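You operate a simulated robot arm through the tools that you are given. There is no shell and no other tool. Be economical: measure what you need, move in short steps, check, and stop when the job is done.

You run a simulated two-armed robot. Do the job below in one go: nothing can be reset, and whatever is moved stays where it is left.

## Task
Open the blue cabinet door, put the big weight from the shelf of the blue cabinet on the top of the parts table, then shut the door. Then open the upper blue drawer, put the green cap from the inside of the upper blue drawer on top of the felt pad and shut the drawer again. Then open the second drawer from the top, take the shelf pin from the middle of the board table and leave it in the inside from the top of the second drawer of the drawer chest, then shut the drawer. Then stack the 4 x 30 small box from the middle of the board table on top of the 4 x 40 small box. Do these in the order given. Set down upright: big weight.

It is judged by the outcome, as a careful person would: the job done as asked, and still so three seconds after it is handed in. It fails if anything else is knocked over, pushed out of place, dropped, spilled or broken. Lids that push on must go on centred and level and be pressed home; caps that screw on are set level and turned clockwise until they are tight.

## Robot
Two 7-joint arms with two-finger grippers on one trunk, on a base that drives. Base frame: it is fixed to the floor where the robot stands at the start and does not move with it; the origin is under the middle of the robot, x ahead of it, y to its left, z up. Readings come in cm, rad, newtons and seconds.
The left shoulder is at the start at [6, 17.9, 102.8], the right one opposite. With the tool pointing down near the work surface each hand reaches from about 10 to 52 cm from the robot's upright axis, wherever it stands, measured 20 degrees to its own side. Places, roughly: big weight (6x6x8 cm) [60, 0, 50]; blue cabinet door [50, -10, 50]; felt pad (9x6x4 cm) [360, -170, 80]; green cap (3x3x3 cm) [50, 20, 70]; inside of the second drawer of the drawer chest [480, -570, 60]; second drawer [480, -560, 60]; shelf pin (2x2x4 cm) [130, -240, 90]; small box [125, -225, 100]; top of the parts table [260, 180, 90]; upper blue drawer [50, 20, 70]. Payload 1.96 kg a hand.
Tool frame (each hand has its own): the origin (TCP) lies between the finger pads and is the grasp point; the fingertips stand 2 cm ahead of it; z points along the fingers, y is the line along which they close. Largest opening 7.2 cm; the body of the gripper starts 3.8 cm behind the TCP.
Orientation is that of the tool frame in the base frame, as a unit quaternion [x, y, z, w]. With the fingers straight down and closing along the base's y, the tool's x points along the base's -x, its y along +y and its z along -z.

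## Interface
- The arms move only by the tool step_arm. It takes "left_deltas", "right_deltas" or both (then of equal length, played together; a hand with none holds still); each is a list of rows, each a list of 7 numbers: the turn, a rotation vector about the base's x, y, z in rad, then the shift along the base's x, y, z in cm, then the closure, from 0 (fully open) to 1 (shut). In form: [[wx, wy, wz, dx, dy, dz, gripper], ...]. A call has 1 to 10 rows; each row shifts and turns the commanded pose from where the row before left it. Rows are played at 5 a second. More than 5 cm and 0.15 rad between two rows, or a gripper value outside its range, and nothing of the call is played. A pose out of reach is approached as far as the arm can. The call stops where the force on the tool passes 40 N (or 10 N more than at its start, if that is more) or the arm is blocked; 0.2 s more then pass. The fingers move at their own pace (about 15.3 cm/s each) and stop on an object; they squeeze with about 38 N. The grip force told is the motor's: it shows also when the fingers shut on nothing. Time passes only in rows, and 0.2 s behind the last, so rows that do not move let the fingers close. It gives the time, the measured TCP pose, the force on the tool (base axes), the opening and the grip force at its end, in the units of the frame above (readings bear some noise), with the torque about the TCP (base axes, N m) and any sound that the robot's microphone picked up.
- Cameras (640 x 400 px; columns grow to the right, rows downward): "scene" is now at [0.53, 0.9, 156.22]; the picture's right is [0.11, -0.99, 0.00], its down [-0.87, -0.10, -0.48] and it looks along [0.48, 0.05, -0.88] (base axes); focal length 272 px, centre (320, 200). "left" rides on the left gripper at [7.1, -1.9, -8.2] in its tool frame; the picture's right is [0.26, 0.97, 0.00], its down [-0.67, 0.18, -0.72] and it looks along [-0.69, 0.19, 0.70] (tool axes); focal length 280 px, centre (320, 200). "right" rides on the right gripper at [7.1, 1.9, -8.2] in its tool frame; the picture's right is [-0.26, 0.97, 0.00], its down [-0.67, -0.18, -0.72] and it looks along [-0.69, -0.19, 0.70] (tool axes); focal length 280 px, centre (320, 200). There is no depth. A picture from a camera that has moved, and an enlarged one, comes with that camera's place and axes in the base frame and with its lens.
- grab_frame(camera): a new picture of that camera. No time passes.
- raise_lower(by): slides the trunk up (or, below 0, down) by that many cm; the arms and the scene camera ride with it, the base frame stays. It gives what a move gives, with no picture.
- drive_base(legs): drives the robot by 1 to 6 legs, each [ahead, left, turn to the left] in cm, cm and rad, along the robot's own axes; the way and the turn of a leg run together, so that a leg with both is an arc; at most 150 cm and 3.142 rad a leg. The arms and the cameras ride along, it lands a little off, and it stops where it bumps. It gives what a move gives.
- turn_head(pan, tilt): turns the head with the scene camera to pan (to the left, within 1.501 rad either way) and tilt (down, from -0.506 to 1.204), counted from straight ahead of the robot. It gives what a move gives.
- inspect(camera, box): a new picture of the part [left, top, right, bottom] of that camera's present view, enlarged. No time passes.
- hand_in(): hands the job in; it is judged then, once.

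Go step by step. Nothing tells you exact positions but the pictures and the camera data: compare them with the known pose of the tool, close in by small moves and look again before you grip or let go. The budget is 207 turns and 202 pictures, counting those below and the enlarged ones. Unless the task says otherwise, let go and move clear before handing in.

The tools are called after "Emit:" as a command line: name --argument value ..., lists and objects as JSON in quotes. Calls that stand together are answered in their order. step_arm: Moves the arms, as the interface text tells. Its arguments: {"type":"object","properties":{"left_deltas":{"type":"array","items":{"type":"array","items":{"type":"number"}}},"right_deltas":{"type":"array","items":{"type":"array","items":{"type":"number"}}}},"required":[]} The other tools are called the same way: raise_lower (by) slides the trunk up or down; drive_base (legs) drives the base; turn_head (pan, tilt) turns the head that bears the scene camera; grab_frame (camera) takes a picture; inspect (camera, box) takes an enlarged picture of a part of a camera's view; hand_in () hands the job in.

At the start:

```text
clock: 0.0
left_ee_pos: [39.71, 5.5, 104.38]
left_tool_rot: [0.0, 1.0, 0.0, -0.001]
left_ft_force: [0.4, 0.8, -0.3]
left_ft_torque: [-0.02, -0.02, 0.0]
left_grip_width: 7.2
left_grip_force: 0.0
right_ee_pos: [32.01, -24.2, 96.88]
right_tool_rot: [0.0, 1.0, 0.0, 0.0]
right_ft_force: [0.7, -0.6, -0.6]
right_ft_torque: [-0.02, 0.01, -0.01]
right_grip_width: 7.18
right_grip_force: 0.1
trunk travel left (down, up): [-67.3, 31.7]
robot x, y, heading: [-0.36, 0.15, 0.002]
head pan, tilt: [0.113, 1.072]
```

scene: 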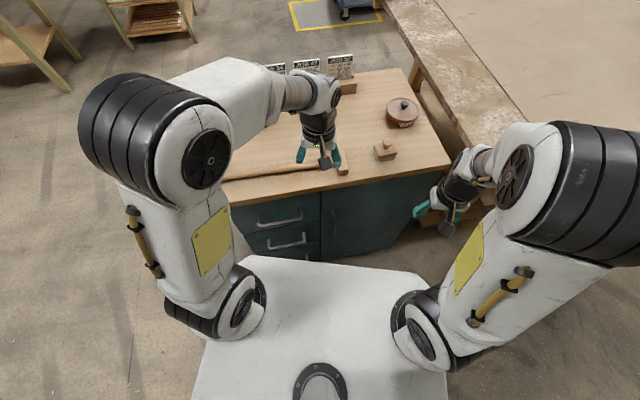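
right: 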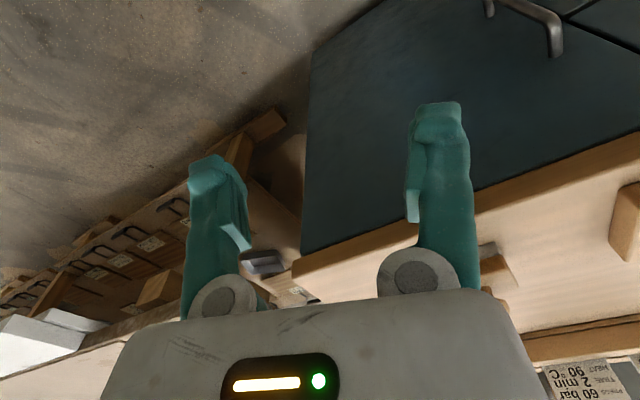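
left: 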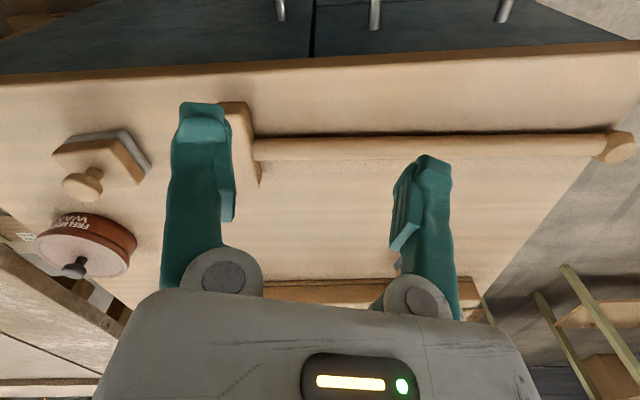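

I see the blue cabinet ahead with drawers on the left and a door on the right. I first look closer at its front.

Emit:
inspect --camera "scene" --box '[200, 50, 480, 270]'

Emit:
turn_head --pan 0 --tilt 0.2

Emit:
grab_frame --camera "scene"

```text
1.82 times, centred on (340, 160) of scene
camera zoom: at [0.53, 0.9, 156.22], right [0.11, -0.99, 0.0], down [-0.87, -0.1, -0.48], along [0.48, 0.05, -0.88], focal length 495 px, centre (284, 273)
```

zoom: 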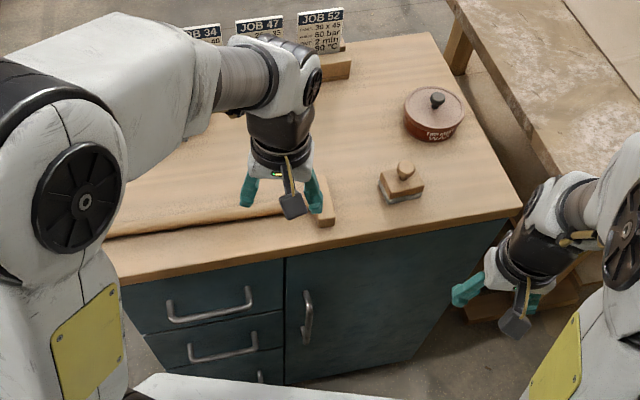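

```text
clock: 1.2
left_ee_pos: [39.8, 5.56, 104.36]
left_tool_rot: [0.001, 1.0, 0.0, 0.0]
left_ft_force: [0.6, 0.0, -0.9]
left_ft_torque: [0.01, 0.0, 0.02]
left_grip_width: 7.2
left_grip_force: 0.0
right_ee_pos: [31.99, -24.1, 97.01]
right_tool_rot: [0.0, 1.0, 0.0, 0.0]
right_ft_force: [0.3, -0.1, 0.7]
right_ft_torque: [0.0, 0.03, 0.01]
right_grip_width: 7.2
right_grip_force: 0.1
trunk travel left (down, up): [-67.3, 31.7]
robot x, y, heading: [0.22, 0.13, 0.002]
head pan, tilt: [0.0, 0.201]
```

```text
197 pictures are left
camera scene: at [3.39, 0.17, 163.57], right [0.0, -1.0, 0.0], down [-0.2, 0.0, -0.98], along [0.98, 0.0, -0.2], focal length 272 px, centre (320, 200)
```

scene: 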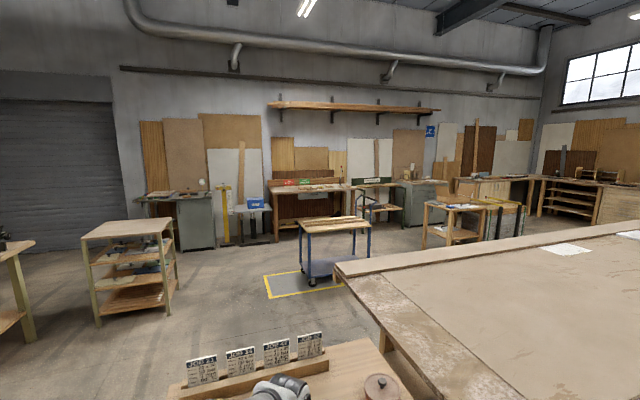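

The cabinet is yawed about 0.3 rad relative to me (front facing slightly to my right), table top at z≈79. I back off to get a full view of the front.

Emit:
drive_base --legs '[[-50, 0, 0], [0, 0, 0.3]]'

Emit:
raise_lower --by -40

Emit:
turn_head --pan 0 --tilt 0.6

Emit:
grab_frame --camera "scene"

```text
clock: 3.4
left_ee_pos: [5.88, 7.45, 103.94]
left_tool_rot: [-0.019, 1.0, -0.005, -0.007]
left_ft_force: [-0.3, 0.2, 0.4]
left_ft_torque: [0.03, 0.01, 0.01]
left_grip_width: 7.18
left_grip_force: 0.0
right_ee_pos: [-0.78, -22.45, 96.81]
right_tool_rot: [-0.019, 1.0, -0.003, -0.006]
right_ft_force: [0.8, -0.7, 0.7]
right_ft_torque: [0.0, 0.07, -0.02]
right_grip_width: 7.21
right_grip_force: 0.1
trunk travel left (down, up): [-67.3, 31.7]
robot x, y, heading: [-34.84, -0.57, 0.041]
head pan, tilt: [0.0, 0.201]
stopped in leg 1: the robot was blocked; the commanded pose is now the measured one
```

```text
clock: 7.3
left_ee_pos: [3.68, 6.42, 64.18]
left_tool_rot: [-0.021, 1.0, -0.002, 0.0]
left_ft_force: [-0.8, -0.3, 0.2]
left_ft_torque: [0.0, -0.02, 0.0]
left_grip_width: 7.2
left_grip_force: 0.1
right_ee_pos: [-2.6, -23.44, 56.8]
right_tool_rot: [-0.02, 1.0, -0.002, 0.0]
right_ft_force: [-0.7, 0.8, -0.2]
right_ft_torque: [0.0, 0.01, -0.04]
right_grip_width: 7.21
right_grip_force: 0.0
trunk travel left (down, up): [-27.3, 71.7]
robot x, y, heading: [-35.34, -0.72, 0.048]
head pan, tilt: [0.0, 0.201]
```

```text
clock: 8.1
left_ee_pos: [3.69, 6.42, 64.36]
left_tool_rot: [-0.022, 1.0, -0.001, -0.001]
left_ft_force: [-0.2, -0.3, 0.6]
left_ft_torque: [0.0, -0.01, -0.01]
left_grip_width: 7.22
left_grip_force: 0.0
right_ee_pos: [-2.62, -23.34, 56.9]
right_tool_rot: [-0.022, 1.0, -0.001, 0.0]
right_ft_force: [0.3, -0.4, -0.2]
right_ft_torque: [-0.04, 0.01, 0.0]
right_grip_width: 7.19
right_grip_force: 0.1
trunk travel left (down, up): [-27.3, 71.7]
robot x, y, heading: [-35.52, -0.92, 0.047]
head pan, tilt: [0.0, 0.6]
```

```text
196 pictures are left
camera scene: at [-32.08, -0.16, 119.86], right [0.04, -1.0, 0.0], down [-0.57, -0.03, -0.82], along [0.82, 0.03, -0.57], focal length 272 px, centre (320, 200)
```

scene: 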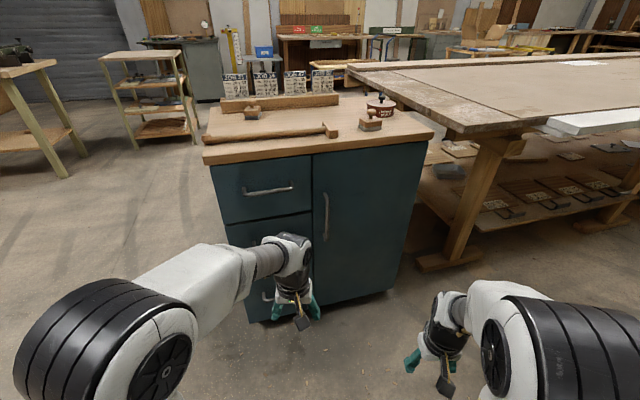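

The robot bumped something behind; I check my own base footprint and what's around.

Emit:
turn_head --pan 0 --tilt 1.2

Emit:
grab_frame --camera "scene"

Emit:
turn_head --pan 1.5 --tilt 0.9

Emit:
grab_frame --camera "scene"

Emit:
turn_head --pan -1.5 --tilt 0.9

Emit:
grab_frame --camera "scene"

```text
clock: 9.1
left_ee_pos: [3.7, 6.55, 64.26]
left_tool_rot: [-0.022, 1.0, -0.002, -0.001]
left_ft_force: [-0.3, -1.0, 0.0]
left_ft_torque: [-0.01, -0.03, 0.0]
left_grip_width: 7.19
left_grip_force: 0.1
right_ee_pos: [-2.55, -23.45, 56.75]
right_tool_rot: [-0.021, 1.0, -0.003, 0.0]
right_ft_force: [0.2, 0.1, 0.1]
right_ft_torque: [0.02, 0.08, -0.02]
right_grip_width: 7.2
right_grip_force: 0.1
trunk travel left (down, up): [-27.3, 71.7]
robot x, y, heading: [-35.7, -0.94, 0.046]
head pan, tilt: [0.0, 1.201]
```

```text
195 pictures are left
camera scene: at [-35.35, -0.32, 115.42], right [0.04, -1.0, 0.0], down [-0.93, -0.04, -0.36], along [0.36, 0.01, -0.93], focal length 272 px, centre (320, 200)
```

scene: 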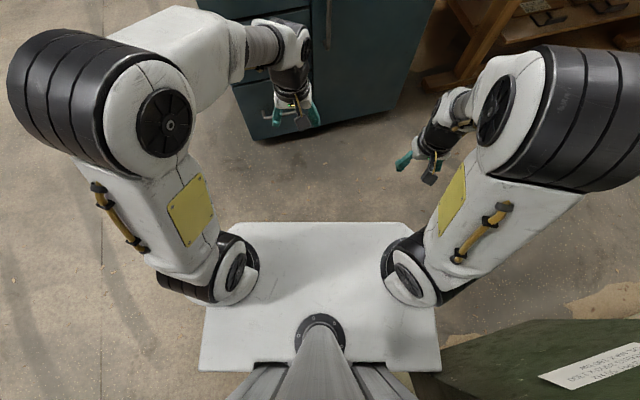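

```text
clock: 10.7
left_ee_pos: [3.66, 6.48, 64.32]
left_tool_rot: [-0.022, 1.0, -0.002, -0.002]
left_ft_force: [0.4, -0.2, 0.0]
left_ft_torque: [0.02, 0.01, -0.02]
left_grip_width: 7.2
left_grip_force: 0.2
right_ee_pos: [-2.62, -23.43, 56.9]
right_tool_rot: [-0.021, 1.0, -0.001, 0.0]
right_ft_force: [-0.3, -0.3, 0.0]
right_ft_torque: [0.0, -0.01, -0.01]
right_grip_width: 7.2
right_grip_force: 0.1
trunk travel left (down, up): [-27.3, 71.7]
robot x, y, heading: [-35.44, -0.91, 0.04]
head pan, tilt: [1.499, 0.901]
```

```text
194 pictures are left
camera scene: at [-40.7, 6.97, 117.42], right [1.0, -0.03, -0.01], down [-0.03, -0.79, -0.62], along [0.01, 0.62, -0.79], focal length 272 px, centre (320, 200)
```

scene: 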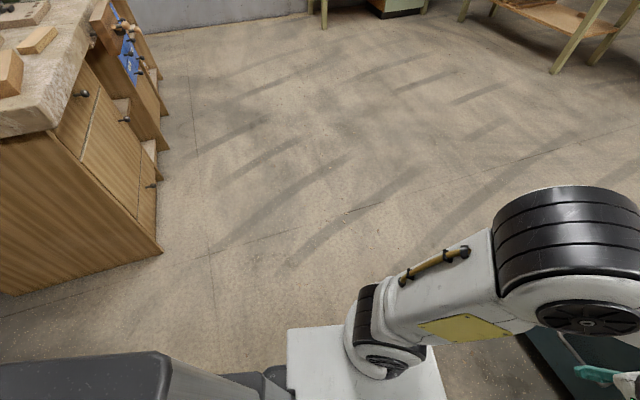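

```text
clock: 13.3
left_ee_pos: [3.75, 6.39, 64.31]
left_tool_rot: [-0.022, 1.0, -0.002, -0.001]
left_ft_force: [-0.1, 0.8, -0.3]
left_ft_torque: [0.0, 0.01, 0.02]
left_grip_width: 7.2
left_grip_force: 0.0
right_ee_pos: [-2.56, -23.54, 56.86]
right_tool_rot: [-0.021, 1.0, -0.001, 0.0]
right_ft_force: [-0.4, -0.6, -0.8]
right_ft_torque: [-0.01, -0.02, 0.04]
right_grip_width: 7.2
right_grip_force: 0.1
trunk travel left (down, up): [-27.3, 71.7]
robot x, y, heading: [-35.64, -0.92, 0.046]
head pan, tilt: [-1.499, 0.901]
```

```text
193 pictures are left
camera scene: at [-40.04, -8.08, 117.48], right [-0.99, -0.12, 0.01], down [-0.09, 0.78, -0.62], along [0.07, -0.62, -0.78], focal length 272 px, centre (320, 200)
```

scene: 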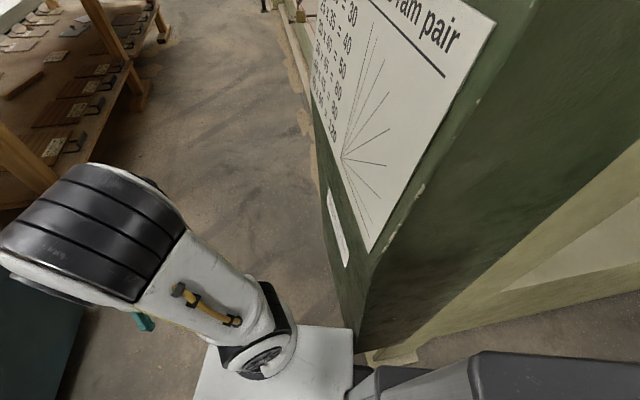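

A heavy machine is at my right rear. I move forward and turn to face the cabinet front squarely, about 58 cm off it.

Emit:
drive_base --legs '[[21.2, -13.7, 0], [0, 0, 0.275]]'

Emit:
turn_head --pan 0 --tilt 0.7

Emit:
grab_frame --camera "scene"

Emit:
grab_frame --camera "left"

```text
clock: 16.1
left_ee_pos: [21.77, 3.97, 64.66]
left_tool_rot: [-0.163, 0.987, 0.001, 0.002]
left_ft_force: [0.1, -0.3, -0.7]
left_ft_torque: [0.04, 0.02, 0.0]
left_grip_width: 7.19
left_grip_force: 0.0
right_ee_pos: [24.03, -26.47, 56.96]
right_tool_rot: [-0.161, 0.987, 0.0, 0.002]
right_ft_force: [0.2, -0.8, -1.0]
right_ft_torque: [0.01, 0.0, 0.01]
right_grip_width: 7.21
right_grip_force: 0.0
trunk travel left (down, up): [-27.3, 71.7]
robot x, y, heading: [-13.3, -13.74, 0.33]
head pan, tilt: [-1.499, 0.901]
```

```text
clock: 17.7
left_ee_pos: [21.89, 3.9, 64.49]
left_tool_rot: [-0.161, 0.987, 0.0, 0.003]
left_ft_force: [-0.2, -0.4, -0.1]
left_ft_torque: [-0.02, 0.0, 0.03]
left_grip_width: 7.24
left_grip_force: 0.0
right_ee_pos: [24.05, -26.47, 57.07]
right_tool_rot: [-0.162, 0.987, 0.0, 0.003]
right_ft_force: [0.0, 0.2, 0.4]
right_ft_torque: [-0.03, -0.02, -0.01]
right_grip_width: 7.2
right_grip_force: 0.1
trunk travel left (down, up): [-27.3, 71.7]
robot x, y, heading: [-13.84, -13.98, 0.326]
head pan, tilt: [0.0, 0.7]
```

```text
192 pictures are left
camera scene: at [-11.23, -12.79, 119.04], right [0.32, -0.95, 0.0], down [-0.61, -0.21, -0.76], along [0.72, 0.24, -0.64], focal length 272 px, centre (320, 200)
```

scene: 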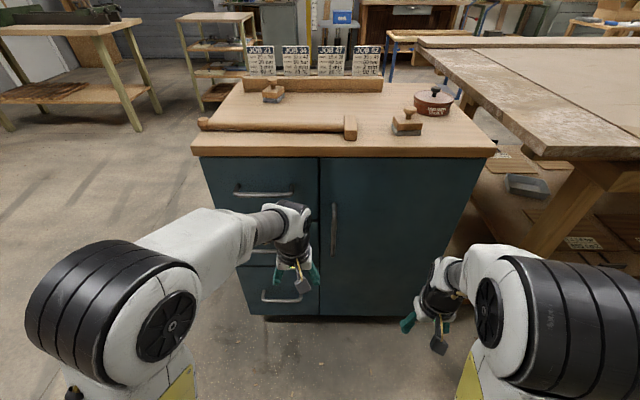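

```text
191 pictures are left
camera left: at [15.72, -0.15, 72.7], right [-0.56, 0.83, 0.0], down [0.58, 0.39, 0.72], along [0.6, 0.4, -0.7], focal length 280 px, centre (320, 200)
```

left: 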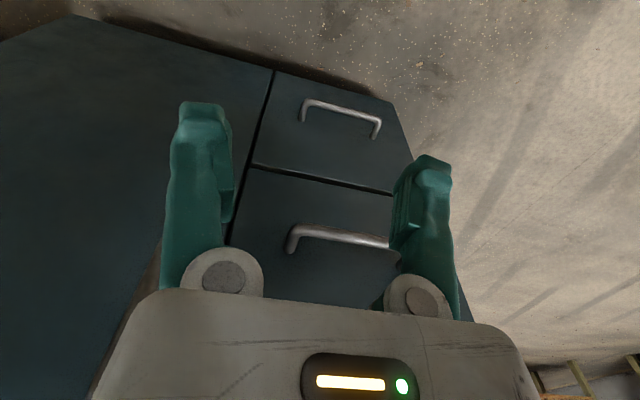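

Robot is square to the cabinet now. I move the left hand aside and turn the right hand to point forward, near the door handle (about [42, 1, 61]).

Emit:
step_arm --left_deltas '[[0, 0, 0, -1.6, 2.4, 0, 0], [0, 0, 0, -1.6, 2.4, 0, 0], [0, 0, 0, -1.6, 2.4, 0, 0], [0, 0, 0, -1.6, 2.4, 0, 0], [0, 0, 0, -1.6, 2.4, 0, 0], [0, 0, 0, 0, 0, 0, 0], [0, 0, 0, 0, 0, 0, 0], [0, 0, 0, 0, 0, 0, 0], [0, 0, 0, 0, 0, 0, 0], [0, 0, 0, 0, 0, 0, 0]]' --right_deltas '[[0.048, -0.142, 0, 0.4, 1.1, 0.4, 0], [0.048, -0.142, 0, 0.4, 1.1, 0.4, 0], [0.048, -0.142, 0, 0.4, 1.1, 0.4, 0], [0.048, -0.142, 0, 0.4, 1.1, 0.4, 0], [0.048, -0.142, 0, 0.8, 2.28, 0.4, 0], [0.048, -0.142, 0, 0.8, 2.28, 0.4, 0], [0.048, -0.142, 0, 0.8, 2.28, 0.4, 0], [0.048, -0.142, 0, 0.8, 2.28, 0.4, 0], [0.048, -0.142, 0, 0.8, 2.28, 0.4, 0], [0.048, -0.142, 0, 0.8, 2.28, 0.4, 0]]'

Emit:
grab_frame --camera "scene"

Emit:
grab_frame --camera "right"

```text
clock: 19.9
left_ee_pos: [13.85, 16.15, 64.74]
left_tool_rot: [-0.163, 0.987, 0.001, 0.005]
left_ft_force: [0.3, 1.3, -0.3]
left_ft_torque: [0.0, -0.02, 0.0]
left_grip_width: 7.23
left_grip_force: 0.1
right_ee_pos: [34.11, -6.41, 63.88]
right_tool_rot: [0.127, 0.812, 0.354, 0.446]
right_ft_force: [-0.1, -0.4, -1.0]
right_ft_torque: [0.0, -0.04, -0.03]
right_grip_width: 7.23
right_grip_force: 0.1
right hand out of reach, approached as far as the arm can: row 2, 3, 4, 5, 6, 9, 10
trunk travel left (down, up): [-27.3, 71.7]
robot x, y, heading: [-13.96, -13.42, 0.326]
head pan, tilt: [0.0, 0.7]
stopped in row 10 (right hand): the arm was blocked; the commanded pose is now the measured one
```

```text
190 pictures are left
camera scene: at [-11.26, -12.74, 119.05], right [0.32, -0.95, 0.0], down [-0.61, -0.21, -0.77], along [0.72, 0.24, -0.64], focal length 272 px, centre (320, 200)
```

scene: 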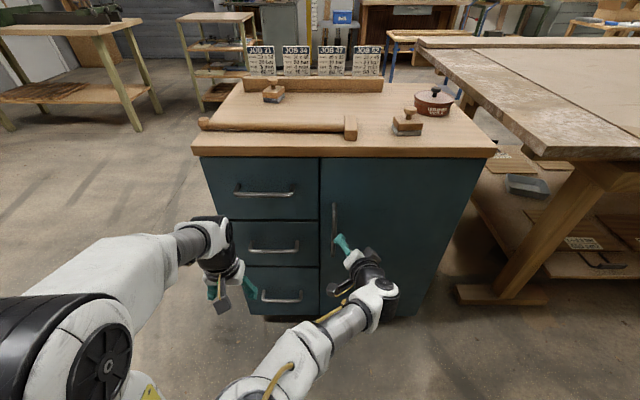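

```text
189 pictures are left
camera right: at [23.29, -4.93, 63.62], right [0.04, 0.55, 0.83], down [-0.18, -0.81, 0.55], along [0.98, -0.17, 0.06], focal length 280 px, centre (320, 200)
```

right: 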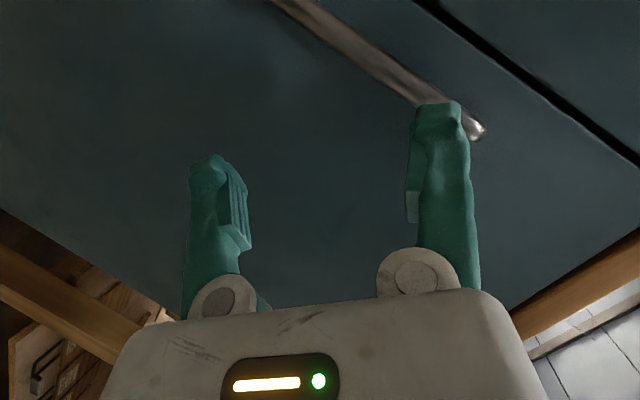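

The right wrist twisted near its limits. I back off, raise the trunk some so the arm has room, and then square the hand.

Emit:
step_arm --right_deltas '[[0, 0, 0, -3.8, -1.3, 0, 0], [0, 0, 0, -3.8, -1.3, 0, 0]]'

Emit:
raise_lower --by 22

Emit:
grab_frame --camera "scene"

```text
clock: 20.7
left_ee_pos: [13.75, 16.17, 64.63]
left_tool_rot: [-0.163, 0.987, 0.001, 0.006]
left_ft_force: [-0.4, 0.4, -0.2]
left_ft_torque: [-0.02, -0.04, -0.01]
left_grip_width: 7.21
left_grip_force: 0.0
right_ee_pos: [33.95, -8.57, 64.47]
right_tool_rot: [0.183, 0.799, 0.366, 0.44]
right_ft_force: [-0.2, 0.5, -0.1]
right_ft_torque: [0.03, -0.01, 0.02]
right_grip_width: 7.19
right_grip_force: 0.0
right hand out of reach, approached as far as the arm can: row 1, 2
trunk travel left (down, up): [-27.3, 71.7]
robot x, y, heading: [-13.62, -14.06, 0.323]
head pan, tilt: [0.0, 0.7]
stopped in row 2 (right hand): the arm was blocked; the commanded pose is now the measured one
```

```text
clock: 23.0
left_ee_pos: [13.89, 15.93, 86.51]
left_tool_rot: [-0.162, 0.987, 0.0, 0.005]
left_ft_force: [-0.7, 0.8, -0.4]
left_ft_torque: [0.04, 0.0, 0.0]
left_grip_width: 7.22
left_grip_force: 0.1
right_ee_pos: [34.01, -8.98, 86.43]
right_tool_rot: [0.189, 0.798, 0.366, 0.441]
right_ft_force: [-0.8, 0.2, -0.7]
right_ft_torque: [0.0, 0.0, -0.01]
right_grip_width: 7.21
right_grip_force: 0.0
trunk travel left (down, up): [-49.3, 49.7]
robot x, y, heading: [-13.61, -13.77, 0.323]
head pan, tilt: [0.0, 0.7]
```

```text
188 pictures are left
camera scene: at [-11.23, -12.77, 141.04], right [0.32, -0.95, 0.0], down [-0.61, -0.21, -0.76], along [0.72, 0.24, -0.64], focal length 272 px, centre (320, 200)
```

scene: 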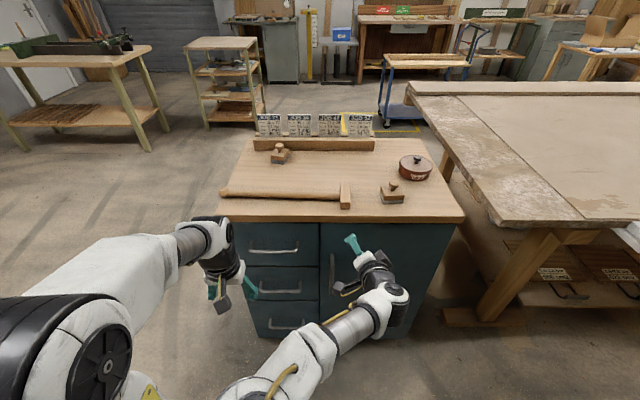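

Now I rotate the right hand to a forward-down pitch with fingers closing sideways, and bring it in front of the handle.

Emit:
step_arm --right_deltas '[[-0.123, -0.002, 0.048, -0.67, 0.81, -2.6, 0], [-0.123, -0.002, 0.048, -0.67, 0.81, -2.6, 0], [-0.123, -0.002, 0.048, -0.67, 0.81, -2.6, 0], [-0.123, -0.002, 0.048, -0.67, 0.81, -2.6, 0], [-0.123, -0.002, 0.048, -0.67, 0.81, -2.6, 0], [-0.123, -0.002, 0.048, -0.67, 0.81, -2.6, 0], [-0.123, -0.002, 0.048, -0.67, 0.81, -2.6, 0]]'

Emit:
grab_frame --camera "scene"

Emit:
grab_frame --camera "right"

```text
clock: 23.6
left_ee_pos: [13.97, 16.02, 86.59]
left_tool_rot: [-0.163, 0.987, 0.001, 0.005]
left_ft_force: [0.1, 0.0, 0.3]
left_ft_torque: [0.01, 0.01, -0.01]
left_grip_width: 7.17
left_grip_force: 0.1
right_ee_pos: [33.4, -7.51, 83.9]
right_tool_rot: [0.197, 0.812, 0.37, 0.405]
right_ft_force: [0.8, -0.2, 0.4]
right_ft_torque: [0.01, 0.01, 0.04]
right_grip_width: 7.19
right_grip_force: 0.1
trunk travel left (down, up): [-49.3, 49.7]
robot x, y, heading: [-14.05, -13.78, 0.328]
head pan, tilt: [0.0, 0.7]
stopped in row 2 (right hand): the arm was blocked; the commanded pose is now the measured one
```

```text
187 pictures are left
camera scene: at [-11.24, -12.76, 141.04], right [0.32, -0.95, 0.0], down [-0.61, -0.21, -0.76], along [0.72, 0.24, -0.64], focal length 272 px, centre (320, 200)
```

scene: 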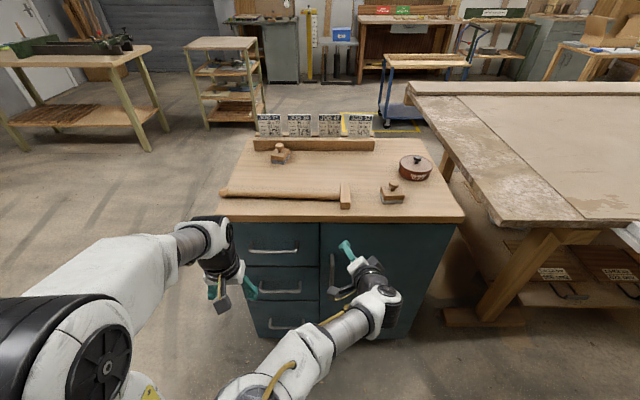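

```text
186 pictures are left
camera right: at [22.67, -5.34, 85.01], right [0.18, 0.46, 0.87], down [-0.18, -0.85, 0.49], along [0.97, -0.24, -0.07], focal length 280 px, centre (320, 200)
```

right: 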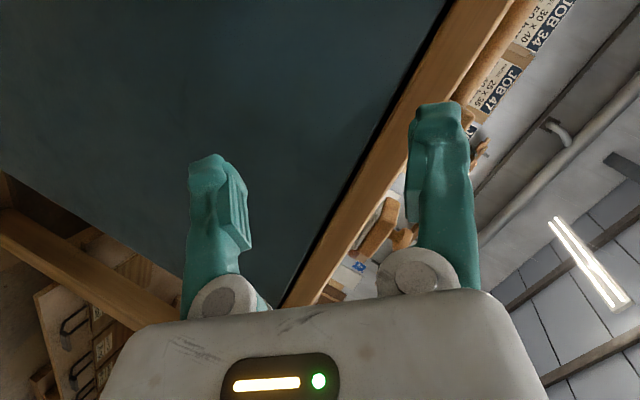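

The wrist is at a limit here. I return the right hand to its starting orientation and place, then approach differently.

Emit:
step_arm --right_deltas '[[-0.0936, 0.0739, 0.0708, -0.94, -1.88, -0.5, 0], [-0.0936, 0.0739, 0.0708, -0.94, -1.88, -0.5, 0], [-0.0936, 0.0739, 0.0708, -0.94, -1.88, -0.5, 0], [-0.0936, 0.0739, 0.0708, -0.94, -1.88, -0.5, 0], [-0.0936, 0.0739, 0.0708, -0.94, -1.88, -0.5, 0], [-0.0936, 0.0739, 0.0708, -0.94, -1.88, -0.5, 0], [-0.0936, 0.0739, 0.0708, -0.94, -1.88, -0.5, 0], [-0.0936, 0.0739, 0.0708, -0.94, -1.88, -0.5, 0], [-0.0936, 0.0739, 0.0708, -0.94, -1.88, -0.5, 0], [-0.0936, 0.0739, 0.0708, -0.94, -1.88, -0.5, 0]]'

Emit:
grab_frame --camera "scene"

```text
clock: 25.8
left_ee_pos: [13.97, 15.92, 86.76]
left_tool_rot: [-0.16, 0.987, 0.001, 0.005]
left_ft_force: [-0.1, 0.3, -0.6]
left_ft_torque: [-0.01, -0.01, -0.01]
left_grip_width: 7.21
left_grip_force: 0.0
right_ee_pos: [24.47, -26.31, 78.86]
right_tool_rot: [-0.163, 0.987, -0.002, -0.002]
right_ft_force: [-0.4, -0.6, -0.3]
right_ft_torque: [0.0, 0.04, 0.05]
right_grip_width: 7.18
right_grip_force: 0.1
right hand out of reach, approached as far as the arm can: row 2
trunk travel left (down, up): [-49.3, 49.7]
robot x, y, heading: [-13.6, -13.57, 0.327]
head pan, tilt: [0.0, 0.7]
```

```text
185 pictures are left
camera scene: at [-11.22, -12.79, 141.04], right [0.32, -0.95, 0.0], down [-0.61, -0.21, -0.76], along [0.72, 0.24, -0.64], focal length 272 px, centre (320, 200)
```

scene: 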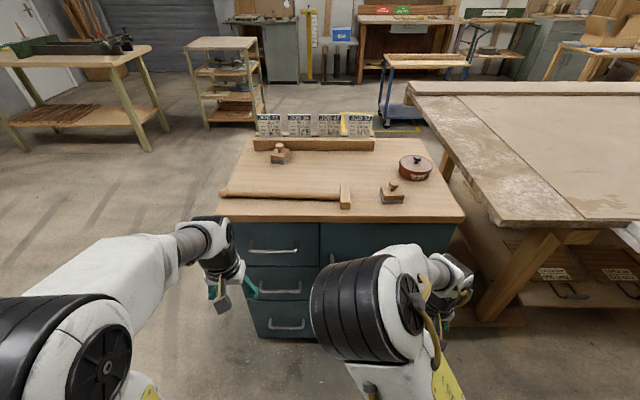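

Back to a good arm posture. I strafe left so the right arm faces the handle straight, then pitch the hand by 45°.

Emit:
drive_base --legs '[[0, 20, 0]]'

Emit:
step_arm --right_deltas '[[0.042, -0.124, 0, 2, 0.7, -1, 0], [0.042, -0.124, 0, 2, 0.7, -1, 0], [0.042, -0.124, 0, 2, 0.7, -1, 0], [0.042, -0.124, 0, 2, 0.7, -1, 0], [0.042, -0.124, 0, 2, 0.7, -1, 0], [0.042, -0.124, 0, 2, 0.7, -1, 0]]'

Emit:
grab_frame --camera "scene"

Emit:
grab_frame --camera "right"

```text
clock: 27.4
left_ee_pos: [7.58, 34.61, 86.67]
left_tool_rot: [-0.162, 0.987, 0.0, 0.006]
left_ft_force: [-0.5, 0.3, 0.1]
left_ft_torque: [-0.01, -0.01, 0.04]
left_grip_width: 7.21
left_grip_force: 0.1
right_ee_pos: [18.18, -7.63, 78.82]
right_tool_rot: [-0.162, 0.987, -0.002, -0.001]
right_ft_force: [0.5, 0.7, -0.3]
right_ft_torque: [-0.01, 0.07, 0.01]
right_grip_width: 7.2
right_grip_force: 0.1
trunk travel left (down, up): [-49.3, 49.7]
robot x, y, heading: [-19.95, 4.78, 0.328]
head pan, tilt: [0.0, 0.7]
```

```text
clock: 28.8
left_ee_pos: [7.57, 34.6, 86.64]
left_tool_rot: [-0.161, 0.987, 0.001, 0.004]
left_ft_force: [0.0, -0.3, -0.2]
left_ft_torque: [-0.02, -0.01, 0.04]
left_grip_width: 7.16
left_grip_force: 0.0
right_ee_pos: [30.3, -3.48, 72.96]
right_tool_rot: [-0.15, 0.912, 0.06, 0.377]
right_ft_force: [-0.4, -0.2, 0.1]
right_ft_torque: [-0.01, 0.02, 0.03]
right_grip_width: 7.23
right_grip_force: 0.0
trunk travel left (down, up): [-49.3, 49.7]
robot x, y, heading: [-19.86, 4.78, 0.33]
head pan, tilt: [0.0, 0.7]
```

```text
184 pictures are left
camera scene: at [-17.42, 5.78, 141.04], right [0.32, -0.95, 0.0], down [-0.61, -0.21, -0.76], along [0.72, 0.24, -0.64], focal length 272 px, centre (320, 200)
```

scene: 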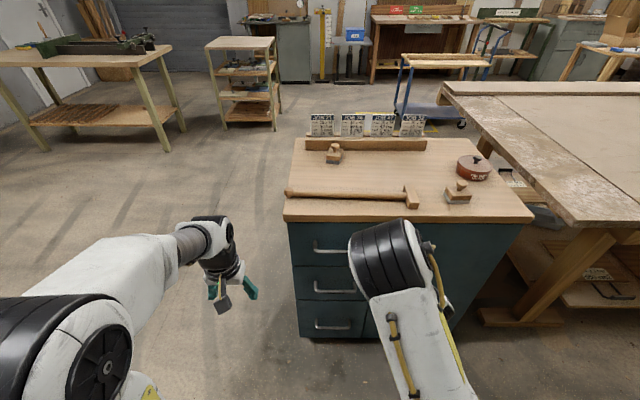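

```text
183 pictures are left
camera right: at [19.47, -5.05, 73.66], right [-0.13, 0.97, 0.18], down [0.03, -0.18, 0.98], along [0.99, 0.14, -0.01], focal length 280 px, centre (320, 200)
```

right: 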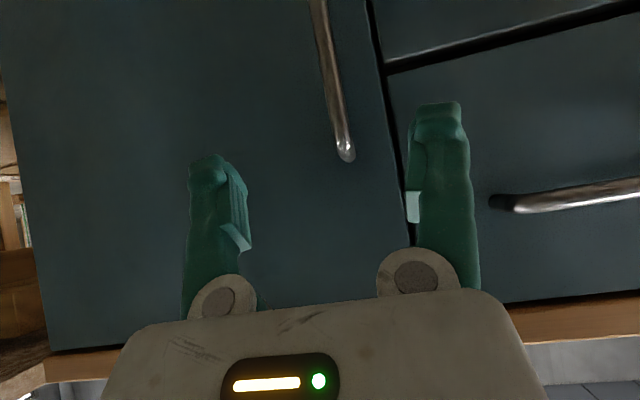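

The hand is pitched 45° and lined up with the handle. I approach in two stages.

Emit:
step_arm --right_deltas '[[0, 0, 0, 1.7, 0.6, -2.3, 0], [0, 0, 0, 1.7, 0.6, -2.3, 0], [0, 0, 0, 1.7, 0.6, -2.3, 0], [0, 0, 0, 1.7, 0.6, -2.0, 0]]'

Emit:
grab_frame --camera "right"

```text
clock: 29.8
left_ee_pos: [7.73, 34.59, 86.6]
left_tool_rot: [-0.161, 0.987, 0.001, 0.005]
left_ft_force: [-0.1, -0.6, 0.7]
left_ft_torque: [-0.01, -0.01, -0.03]
left_grip_width: 7.19
left_grip_force: 0.0
right_ee_pos: [36.81, -0.95, 64.19]
right_tool_rot: [-0.15, 0.913, 0.061, 0.375]
right_ft_force: [0.7, 0.4, -0.7]
right_ft_torque: [-0.03, 0.0, -0.01]
right_grip_width: 7.18
right_grip_force: 0.1
trunk travel left (down, up): [-49.3, 49.7]
robot x, y, heading: [-20.06, 4.47, 0.33]
head pan, tilt: [0.0, 0.7]
```

```text
182 pictures are left
camera right: at [26.13, -2.46, 64.88], right [-0.13, 0.97, 0.18], down [0.03, -0.18, 0.98], along [0.99, 0.14, -0.01], focal length 280 px, centre (320, 200)
```

right: 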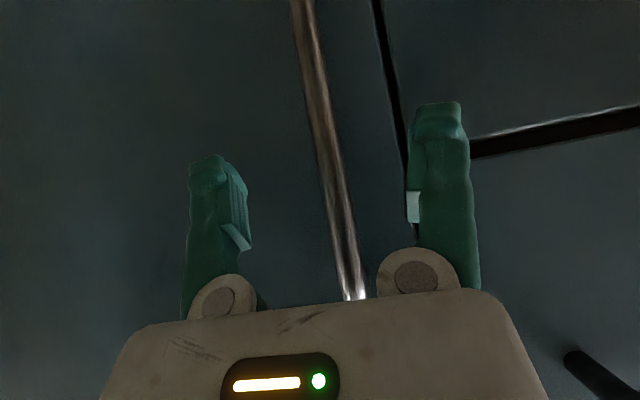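

The bar sits centred between the fingers, about 4 cm ahead. I advance and close.

Emit:
step_arm --right_deltas '[[0, 0, 0, 1.3, 0.45, 0, 0], [0, 0, 0, 1.3, 0.45, 0, 0], [0, 0, 0, 1.3, 0.45, 0, 0], [0, 0, 0, 0, 0, 0, 1], [0, 0, 0, 0, 0, 0, 1], [0, 0, 0, 0, 0, 0, 1]]'

Emit:
grab_frame --camera "right"

```text
clock: 31.2
left_ee_pos: [7.72, 34.61, 86.58]
left_tool_rot: [-0.162, 0.987, 0.0, 0.005]
left_ft_force: [0.4, -0.7, 0.1]
left_ft_torque: [0.01, -0.01, -0.02]
left_grip_width: 7.2
left_grip_force: 0.0
right_ee_pos: [40.95, 0.42, 63.91]
right_tool_rot: [-0.151, 0.912, 0.061, 0.376]
right_ft_force: [-3.5, 10.5, -2.8]
right_ft_torque: [0.01, -0.06, -0.14]
right_grip_width: 0.0
right_grip_force: 29.5
trunk travel left (down, up): [-49.3, 49.7]
robot x, y, heading: [-19.89, 4.75, 0.331]
head pan, tilt: [0.0, 0.7]
```

```text
181 pictures are left
camera right: at [30.11, -1.01, 64.71], right [-0.13, 0.97, 0.18], down [0.03, -0.18, 0.98], along [0.99, 0.14, -0.01], focal length 280 px, centre (320, 200)
```

right: 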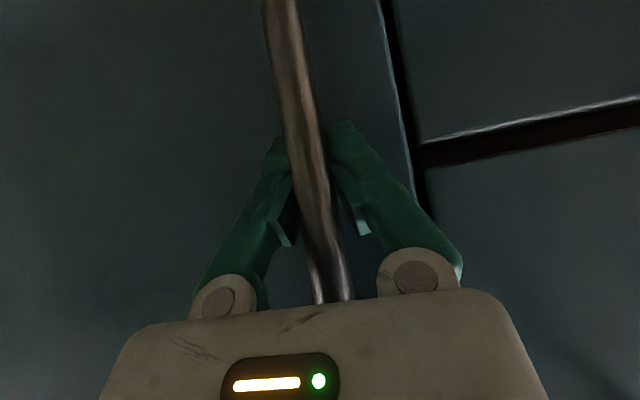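

The fingers have closed just behind the bar, hooking it. I pull the door along its arc gently.

Emit:
step_arm --right_deltas '[[0, 0, 0, -1.46, -0.79, 0, 1], [0, 0, 0.05, -1.46, -0.79, 0, 1], [0, 0, 0.05, -1.37, -0.93, 0, 1], [0, 0, 0.05, -1.37, -0.93, 0, 1], [0, 0, 0.05, -1.27, -1.06, 0, 1], [0, 0, 0.05, -1.27, -1.06, 0, 1]]'

Emit:
grab_frame --camera "right"

Emit:
grab_frame --camera "scene"

```text
clock: 32.4
left_ee_pos: [7.32, 34.58, 86.64]
left_tool_rot: [-0.162, 0.987, 0.0, 0.006]
left_ft_force: [0.0, 0.9, 0.8]
left_ft_torque: [0.0, 0.02, 0.01]
left_grip_width: 7.22
left_grip_force: 0.0
right_ee_pos: [34.41, -3.4, 64.0]
right_tool_rot: [-0.234, 0.894, 0.098, 0.37]
right_ft_force: [-6.1, 8.5, 13.2]
right_ft_torque: [0.38, -0.32, -0.13]
right_grip_width: 0.0
right_grip_force: 29.7
trunk travel left (down, up): [-49.3, 49.7]
robot x, y, heading: [-20.04, 4.94, 0.328]
head pan, tilt: [0.0, 0.7]
stopped in row 5 (right hand): the force on the tool passed its limit at 42 N (the readings are from after the stop); the commanded pose is now the measured one
```

```text
180 pictures are left
camera right: at [24.08, -6.9, 64.83], right [-0.31, 0.93, 0.19], down [0.07, -0.18, 0.98], along [0.95, 0.32, -0.01], focal length 280 px, centre (320, 200)
```

right: 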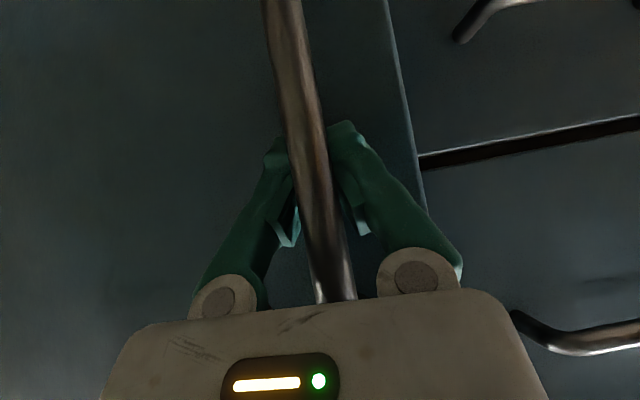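

```text
179 pictures are left
camera scene: at [-17.75, 5.82, 141.07], right [0.32, -0.95, 0.0], down [-0.61, -0.21, -0.77], along [0.73, 0.25, -0.64], focal length 272 px, centre (320, 200)
```

scene: 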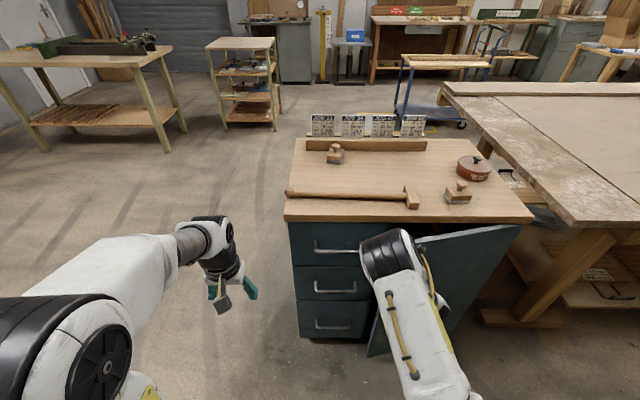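

The door is about 0.25 rad open. I continue the arc in smaller steps.

Emit:
step_arm --right_deltas '[[0, 0, 0.03, -1.27, -1.06, 0, 1], [0, 0, 0.03, -1.2, -1.15, 0, 1], [0, 0, 0.03, -1.16, -1.18, 0, 1], [0, 0, 0.03, -1.12, -1.24, 0, 1], [0, 0, 0.03, -1.04, -1.3, 0, 1], [0, 0, 0.03, -0.97, -1.35, 0, 1], [0, 0, 0.03, -0.9, -1.39, 0, 1], [0, 0, 0.03, -0.85, -1.4, 0, 1]]'

Emit:
grab_frame --camera "scene"

```text
clock: 33.7
left_ee_pos: [7.46, 34.66, 86.67]
left_tool_rot: [-0.162, 0.987, 0.001, 0.006]
left_ft_force: [-0.5, -0.3, -0.6]
left_ft_torque: [0.0, 0.03, 0.01]
left_grip_width: 7.18
left_grip_force: 0.0
right_ee_pos: [27.63, -9.76, 64.12]
right_tool_rot: [-0.306, 0.874, 0.129, 0.356]
right_ft_force: [-6.8, 3.6, 5.6]
right_ft_torque: [0.46, -0.42, -0.11]
right_grip_width: 0.02
right_grip_force: 29.0
trunk travel left (down, up): [-49.3, 49.7]
robot x, y, heading: [-19.97, 5.0, 0.325]
head pan, tilt: [0.0, 0.7]
stopped in row 6 (right hand): the force on the tool passed its limit at 41 N (the readings are from after the stop); the commanded pose is now the measured one
```

```text
178 pictures are left
camera scene: at [-17.69, 5.78, 141.07], right [0.32, -0.95, 0.0], down [-0.61, -0.21, -0.77], along [0.73, 0.25, -0.64], focal length 272 px, centre (320, 200)
```

scene: 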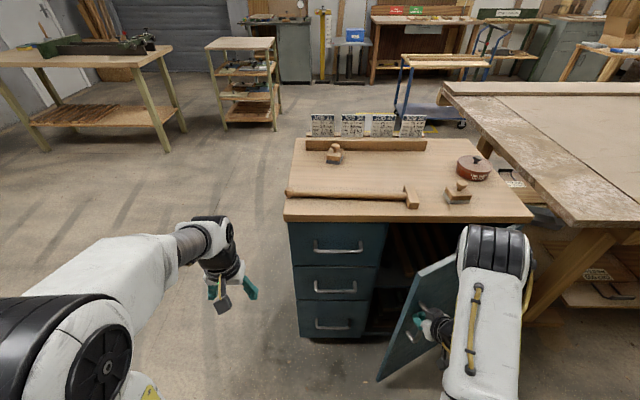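

Door is about 0.5 rad open. I continue.

Emit:
step_arm --right_deltas '[[0, 0, 0.03, -0.9, -1.39, 0, 1], [0, 0, 0.03, -0.9, -1.39, 0, 1], [0, 0, 0.03, -0.76, -1.48, 0, 1], [0, 0, 0.03, -0.76, -1.48, 0, 1], [0, 0, 0.03, -0.6, -1.55, 0, 1], [0, 0, 0.03, -0.6, -1.55, 0, 1], [0, 0, 0.03, -0.45, -1.6, 0, 1], [0, 0, 0.03, -0.45, -1.6, 0, 1]]'

Emit:
grab_frame --camera "scene"

```text
clock: 34.5
left_ee_pos: [7.33, 34.64, 86.72]
left_tool_rot: [-0.161, 0.987, 0.0, 0.006]
left_ft_force: [0.8, -0.4, -0.2]
left_ft_torque: [-0.01, -0.02, -0.01]
left_grip_width: 7.22
left_grip_force: 0.0
right_ee_pos: [25.12, -13.45, 64.18]
right_tool_rot: [-0.342, 0.86, 0.146, 0.349]
right_ft_force: [-9.5, 5.4, 12.9]
right_ft_torque: [0.54, -0.44, -0.18]
right_grip_width: 0.0
right_grip_force: 29.1
trunk travel left (down, up): [-49.3, 49.7]
robot x, y, heading: [-20.05, 4.62, 0.329]
head pan, tilt: [0.0, 0.7]
stopped in row 3 (right hand): the force on the tool passed its limit at 42 N (the readings are from after the stop); the commanded pose is now the measured one
```

```text
177 pictures are left
camera scene: at [-17.84, 5.86, 141.08], right [0.32, -0.95, 0.0], down [-0.61, -0.21, -0.77], along [0.73, 0.25, -0.64], focal length 272 px, centre (320, 200)
```

scene: 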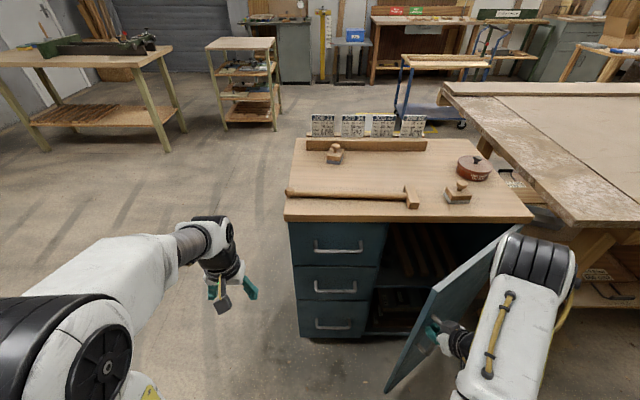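

The side force shows the true radius is a bit bigger; I correct outward and continue.

Emit:
step_arm --right_deltas '[[0, 0, 0, -0.7, 0.4, 0, 1], [0, 0, 0.04, -0.98, -1.5, 0, 1], [0, 0, 0.04, -0.93, -1.55, 0, 1], [0, 0, 0.04, -0.85, -1.6, 0, 1], [0, 0, 0.04, -0.77, -1.63, 0, 1], [0, 0, 0.04, -0.7, -1.66, 0, 1], [0, 0, 0.04, -0.62, -1.7, 0, 1], [0, 0, 0.04, -0.53, -1.72, 0, 1], [0, 0, 0.04, -0.45, -1.74, 0, 1]]'

Emit:
grab_frame --camera "scene"

```text
clock: 36.7
left_ee_pos: [7.65, 34.66, 86.6]
left_tool_rot: [-0.163, 0.987, 0.0, 0.006]
left_ft_force: [-0.9, 0.3, -1.0]
left_ft_torque: [-0.02, -0.01, 0.03]
left_grip_width: 7.21
left_grip_force: 0.0
right_ee_pos: [19.96, -26.63, 64.61]
right_tool_rot: [-0.475, 0.795, 0.197, 0.321]
right_ft_force: [14.2, -1.6, -1.4]
right_ft_torque: [-0.2, 0.02, 0.18]
right_grip_width: 0.0
right_grip_force: 29.9
right hand out of reach, approached as far as the arm can: row 1, 2, 3
trunk travel left (down, up): [-49.3, 49.7]
robot x, y, heading: [-20.2, 4.77, 0.331]
head pan, tilt: [0.0, 0.7]
stopped in row 9 (right hand): the force on the tool passed its limit at 41 N (the readings are from after the stop); the commanded pose is now the measured one
```

```text
176 pictures are left
camera scene: at [-17.35, 5.72, 141.02], right [0.32, -0.95, 0.0], down [-0.61, -0.21, -0.76], along [0.72, 0.25, -0.64], focal length 272 px, centre (320, 200)
```

scene: 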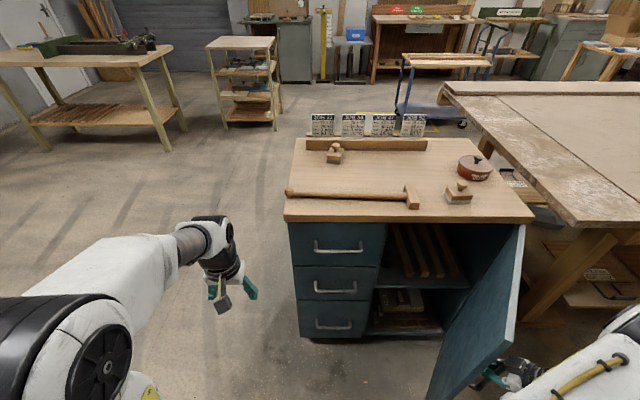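

Door open roughly 80°. I look inside.

Emit:
inspect --camera "scene" --box '[360, 200, 540, 350]'

Emit:
grab_frame --camera "left"

```text
2.67 times, centred on (450, 275) of scene
camera zoom: at [-17.35, 5.72, 141.02], right [0.32, -0.95, 0.0], down [-0.61, -0.21, -0.76], along [0.72, 0.25, -0.64], focal length 726 px, centre (-27, 0)
```

zoom: 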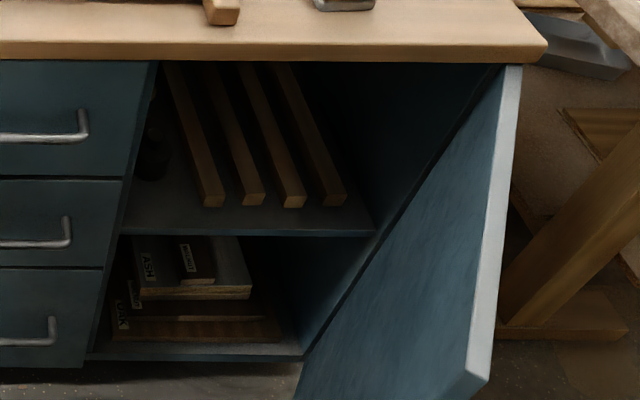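

```text
174 pictures are left
camera left: at [1.46, 30.46, 94.69], right [-0.56, 0.83, 0.0], down [0.57, 0.39, 0.72], along [0.6, 0.4, -0.69], focal length 280 px, centre (320, 200)
```

left: 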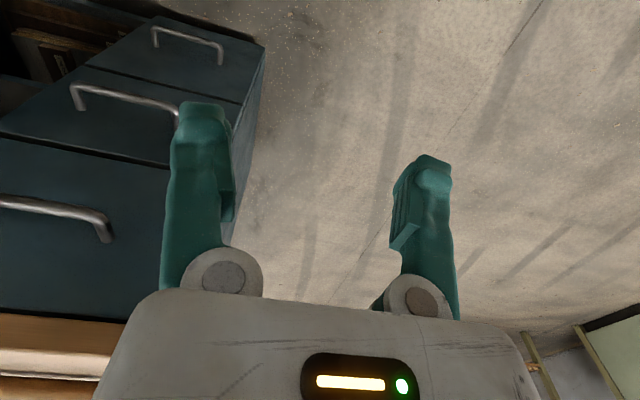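

The weight looks like the dark object at the shelf's left wall. I release the handle, retract, and lower the trunk to look in.

Emit:
step_arm --right_deltas '[[0, 0, 0, 0, 0, 0, 0], [0, 0, 0, 0, 0, 0, 0], [0, 0, 0, -1.0, -1.8, 2.1, 0], [0, 0, 0, -1.0, -1.8, 2.1, 0], [0, 0, 0, -1.0, -1.8, 2.1, 0], [0, 0, 0, -1.0, -1.8, 2.1, 0]]'

Emit:
grab_frame --camera "right"

Emit:
grab_frame --camera "scene"

```text
clock: 38.1
left_ee_pos: [7.56, 34.63, 86.56]
left_tool_rot: [-0.162, 0.987, 0.001, 0.005]
left_ft_force: [-0.3, 0.2, 0.5]
left_ft_torque: [0.01, 0.02, -0.03]
left_grip_width: 7.19
left_grip_force: 0.1
right_ee_pos: [16.25, -33.6, 72.5]
right_tool_rot: [-0.474, 0.796, 0.195, 0.321]
right_ft_force: [-0.2, 0.2, 0.2]
right_ft_torque: [0.03, -0.02, 0.0]
right_grip_width: 7.21
right_grip_force: 0.1
right hand out of reach, approached as far as the arm can: row 6
trunk travel left (down, up): [-49.3, 49.7]
robot x, y, heading: [-19.76, 5.0, 0.328]
head pan, tilt: [0.0, 0.7]
```

```text
173 pictures are left
camera right: at [9.55, -41.98, 73.36], right [-0.76, 0.62, 0.19], down [0.16, -0.1, 0.98], along [0.63, 0.78, -0.02], focal length 280 px, centre (320, 200)
```

right: 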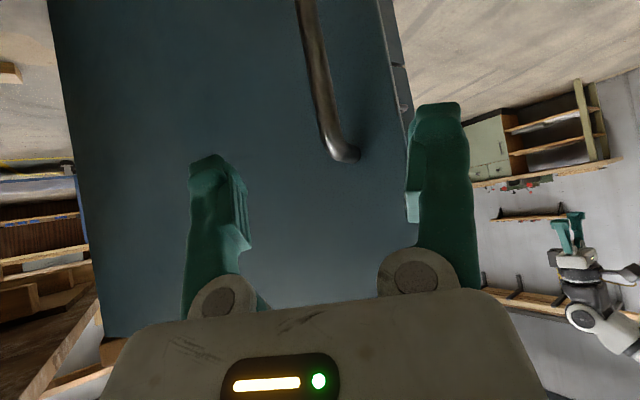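

```text
172 pictures are left
camera scene: at [-17.52, 5.77, 141.04], right [0.32, -0.95, 0.0], down [-0.61, -0.21, -0.76], along [0.72, 0.25, -0.64], focal length 272 px, centre (320, 200)
```

scene: 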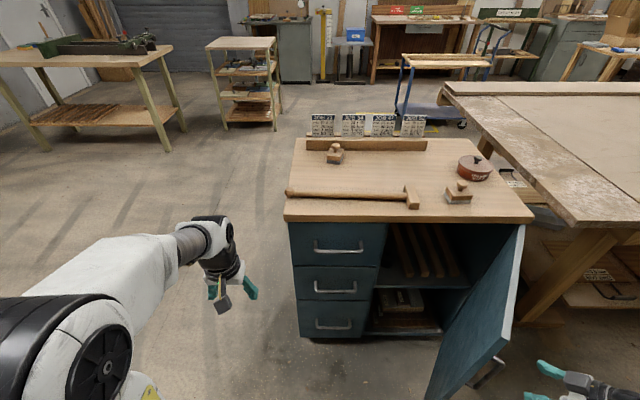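

I raise the trunk so the right hand clears the door top, then bring it over to the front of the opening with a 35° downward pitch.

Emit:
raise_lower --by 32

Emit:
step_arm --right_deltas '[[0, 0, 0, -0.5, 2, 0, 0], [0.0204, -0.0252, -0.125, 0.5, 3.5, 0, 0], [0.0204, -0.0252, -0.125, 1, 4, 0, 0], [0.0204, -0.0252, -0.125, 1, 4, 0, 0], [0.0204, -0.0252, -0.125, 1.5, 4, 0, 0], [0.0204, -0.0252, -0.125, 2, 4, 0, 0], [0.0204, -0.0252, -0.125, 2, 4, 0, 0], [0, 0, 0, 0.1, 2.5, 0, 0]]'

Emit:
grab_frame --camera "scene"

```text
clock: 41.2
left_ee_pos: [7.49, 34.67, 118.59]
left_tool_rot: [-0.162, 0.987, 0.001, 0.005]
left_ft_force: [0.2, -0.3, -0.4]
left_ft_torque: [0.0, 0.02, -0.01]
left_grip_width: 7.19
left_grip_force: 0.0
right_ee_pos: [16.18, -33.52, 104.29]
right_tool_rot: [-0.474, 0.795, 0.197, 0.322]
right_ft_force: [-0.7, -0.2, 0.9]
right_ft_torque: [-0.03, -0.02, 0.0]
right_grip_width: 7.21
right_grip_force: 0.0
trunk travel left (down, up): [-81.3, 17.7]
robot x, y, heading: [-20.13, 4.83, 0.329]
head pan, tilt: [0.0, 0.7]
```

```text
clock: 43.0
left_ee_pos: [7.65, 34.7, 118.63]
left_tool_rot: [-0.163, 0.987, 0.0, 0.005]
left_ft_force: [-0.2, -0.2, -0.5]
left_ft_torque: [0.0, 0.02, 0.0]
left_grip_width: 7.19
left_grip_force: 0.0
right_ee_pos: [25.9, -6.14, 102.92]
right_tool_rot: [-0.143, 0.875, 0.077, 0.457]
right_ft_force: [0.9, 0.0, -0.4]
right_ft_torque: [0.01, -0.04, 0.01]
right_grip_width: 7.23
right_grip_force: 0.1
right hand out of reach, approached as far as the arm can: row 6, 7
trunk travel left (down, up): [-81.3, 17.7]
robot x, y, heading: [-19.99, 4.09, 0.328]
head pan, tilt: [0.0, 0.7]
```

```text
171 pictures are left
camera scene: at [-17.38, 5.94, 173.04], right [0.32, -0.95, 0.0], down [-0.61, -0.21, -0.76], along [0.72, 0.25, -0.65], focal length 272 px, centre (320, 200)
```

scene: 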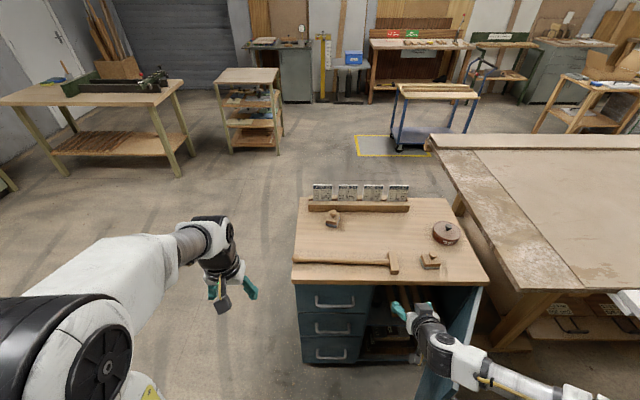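

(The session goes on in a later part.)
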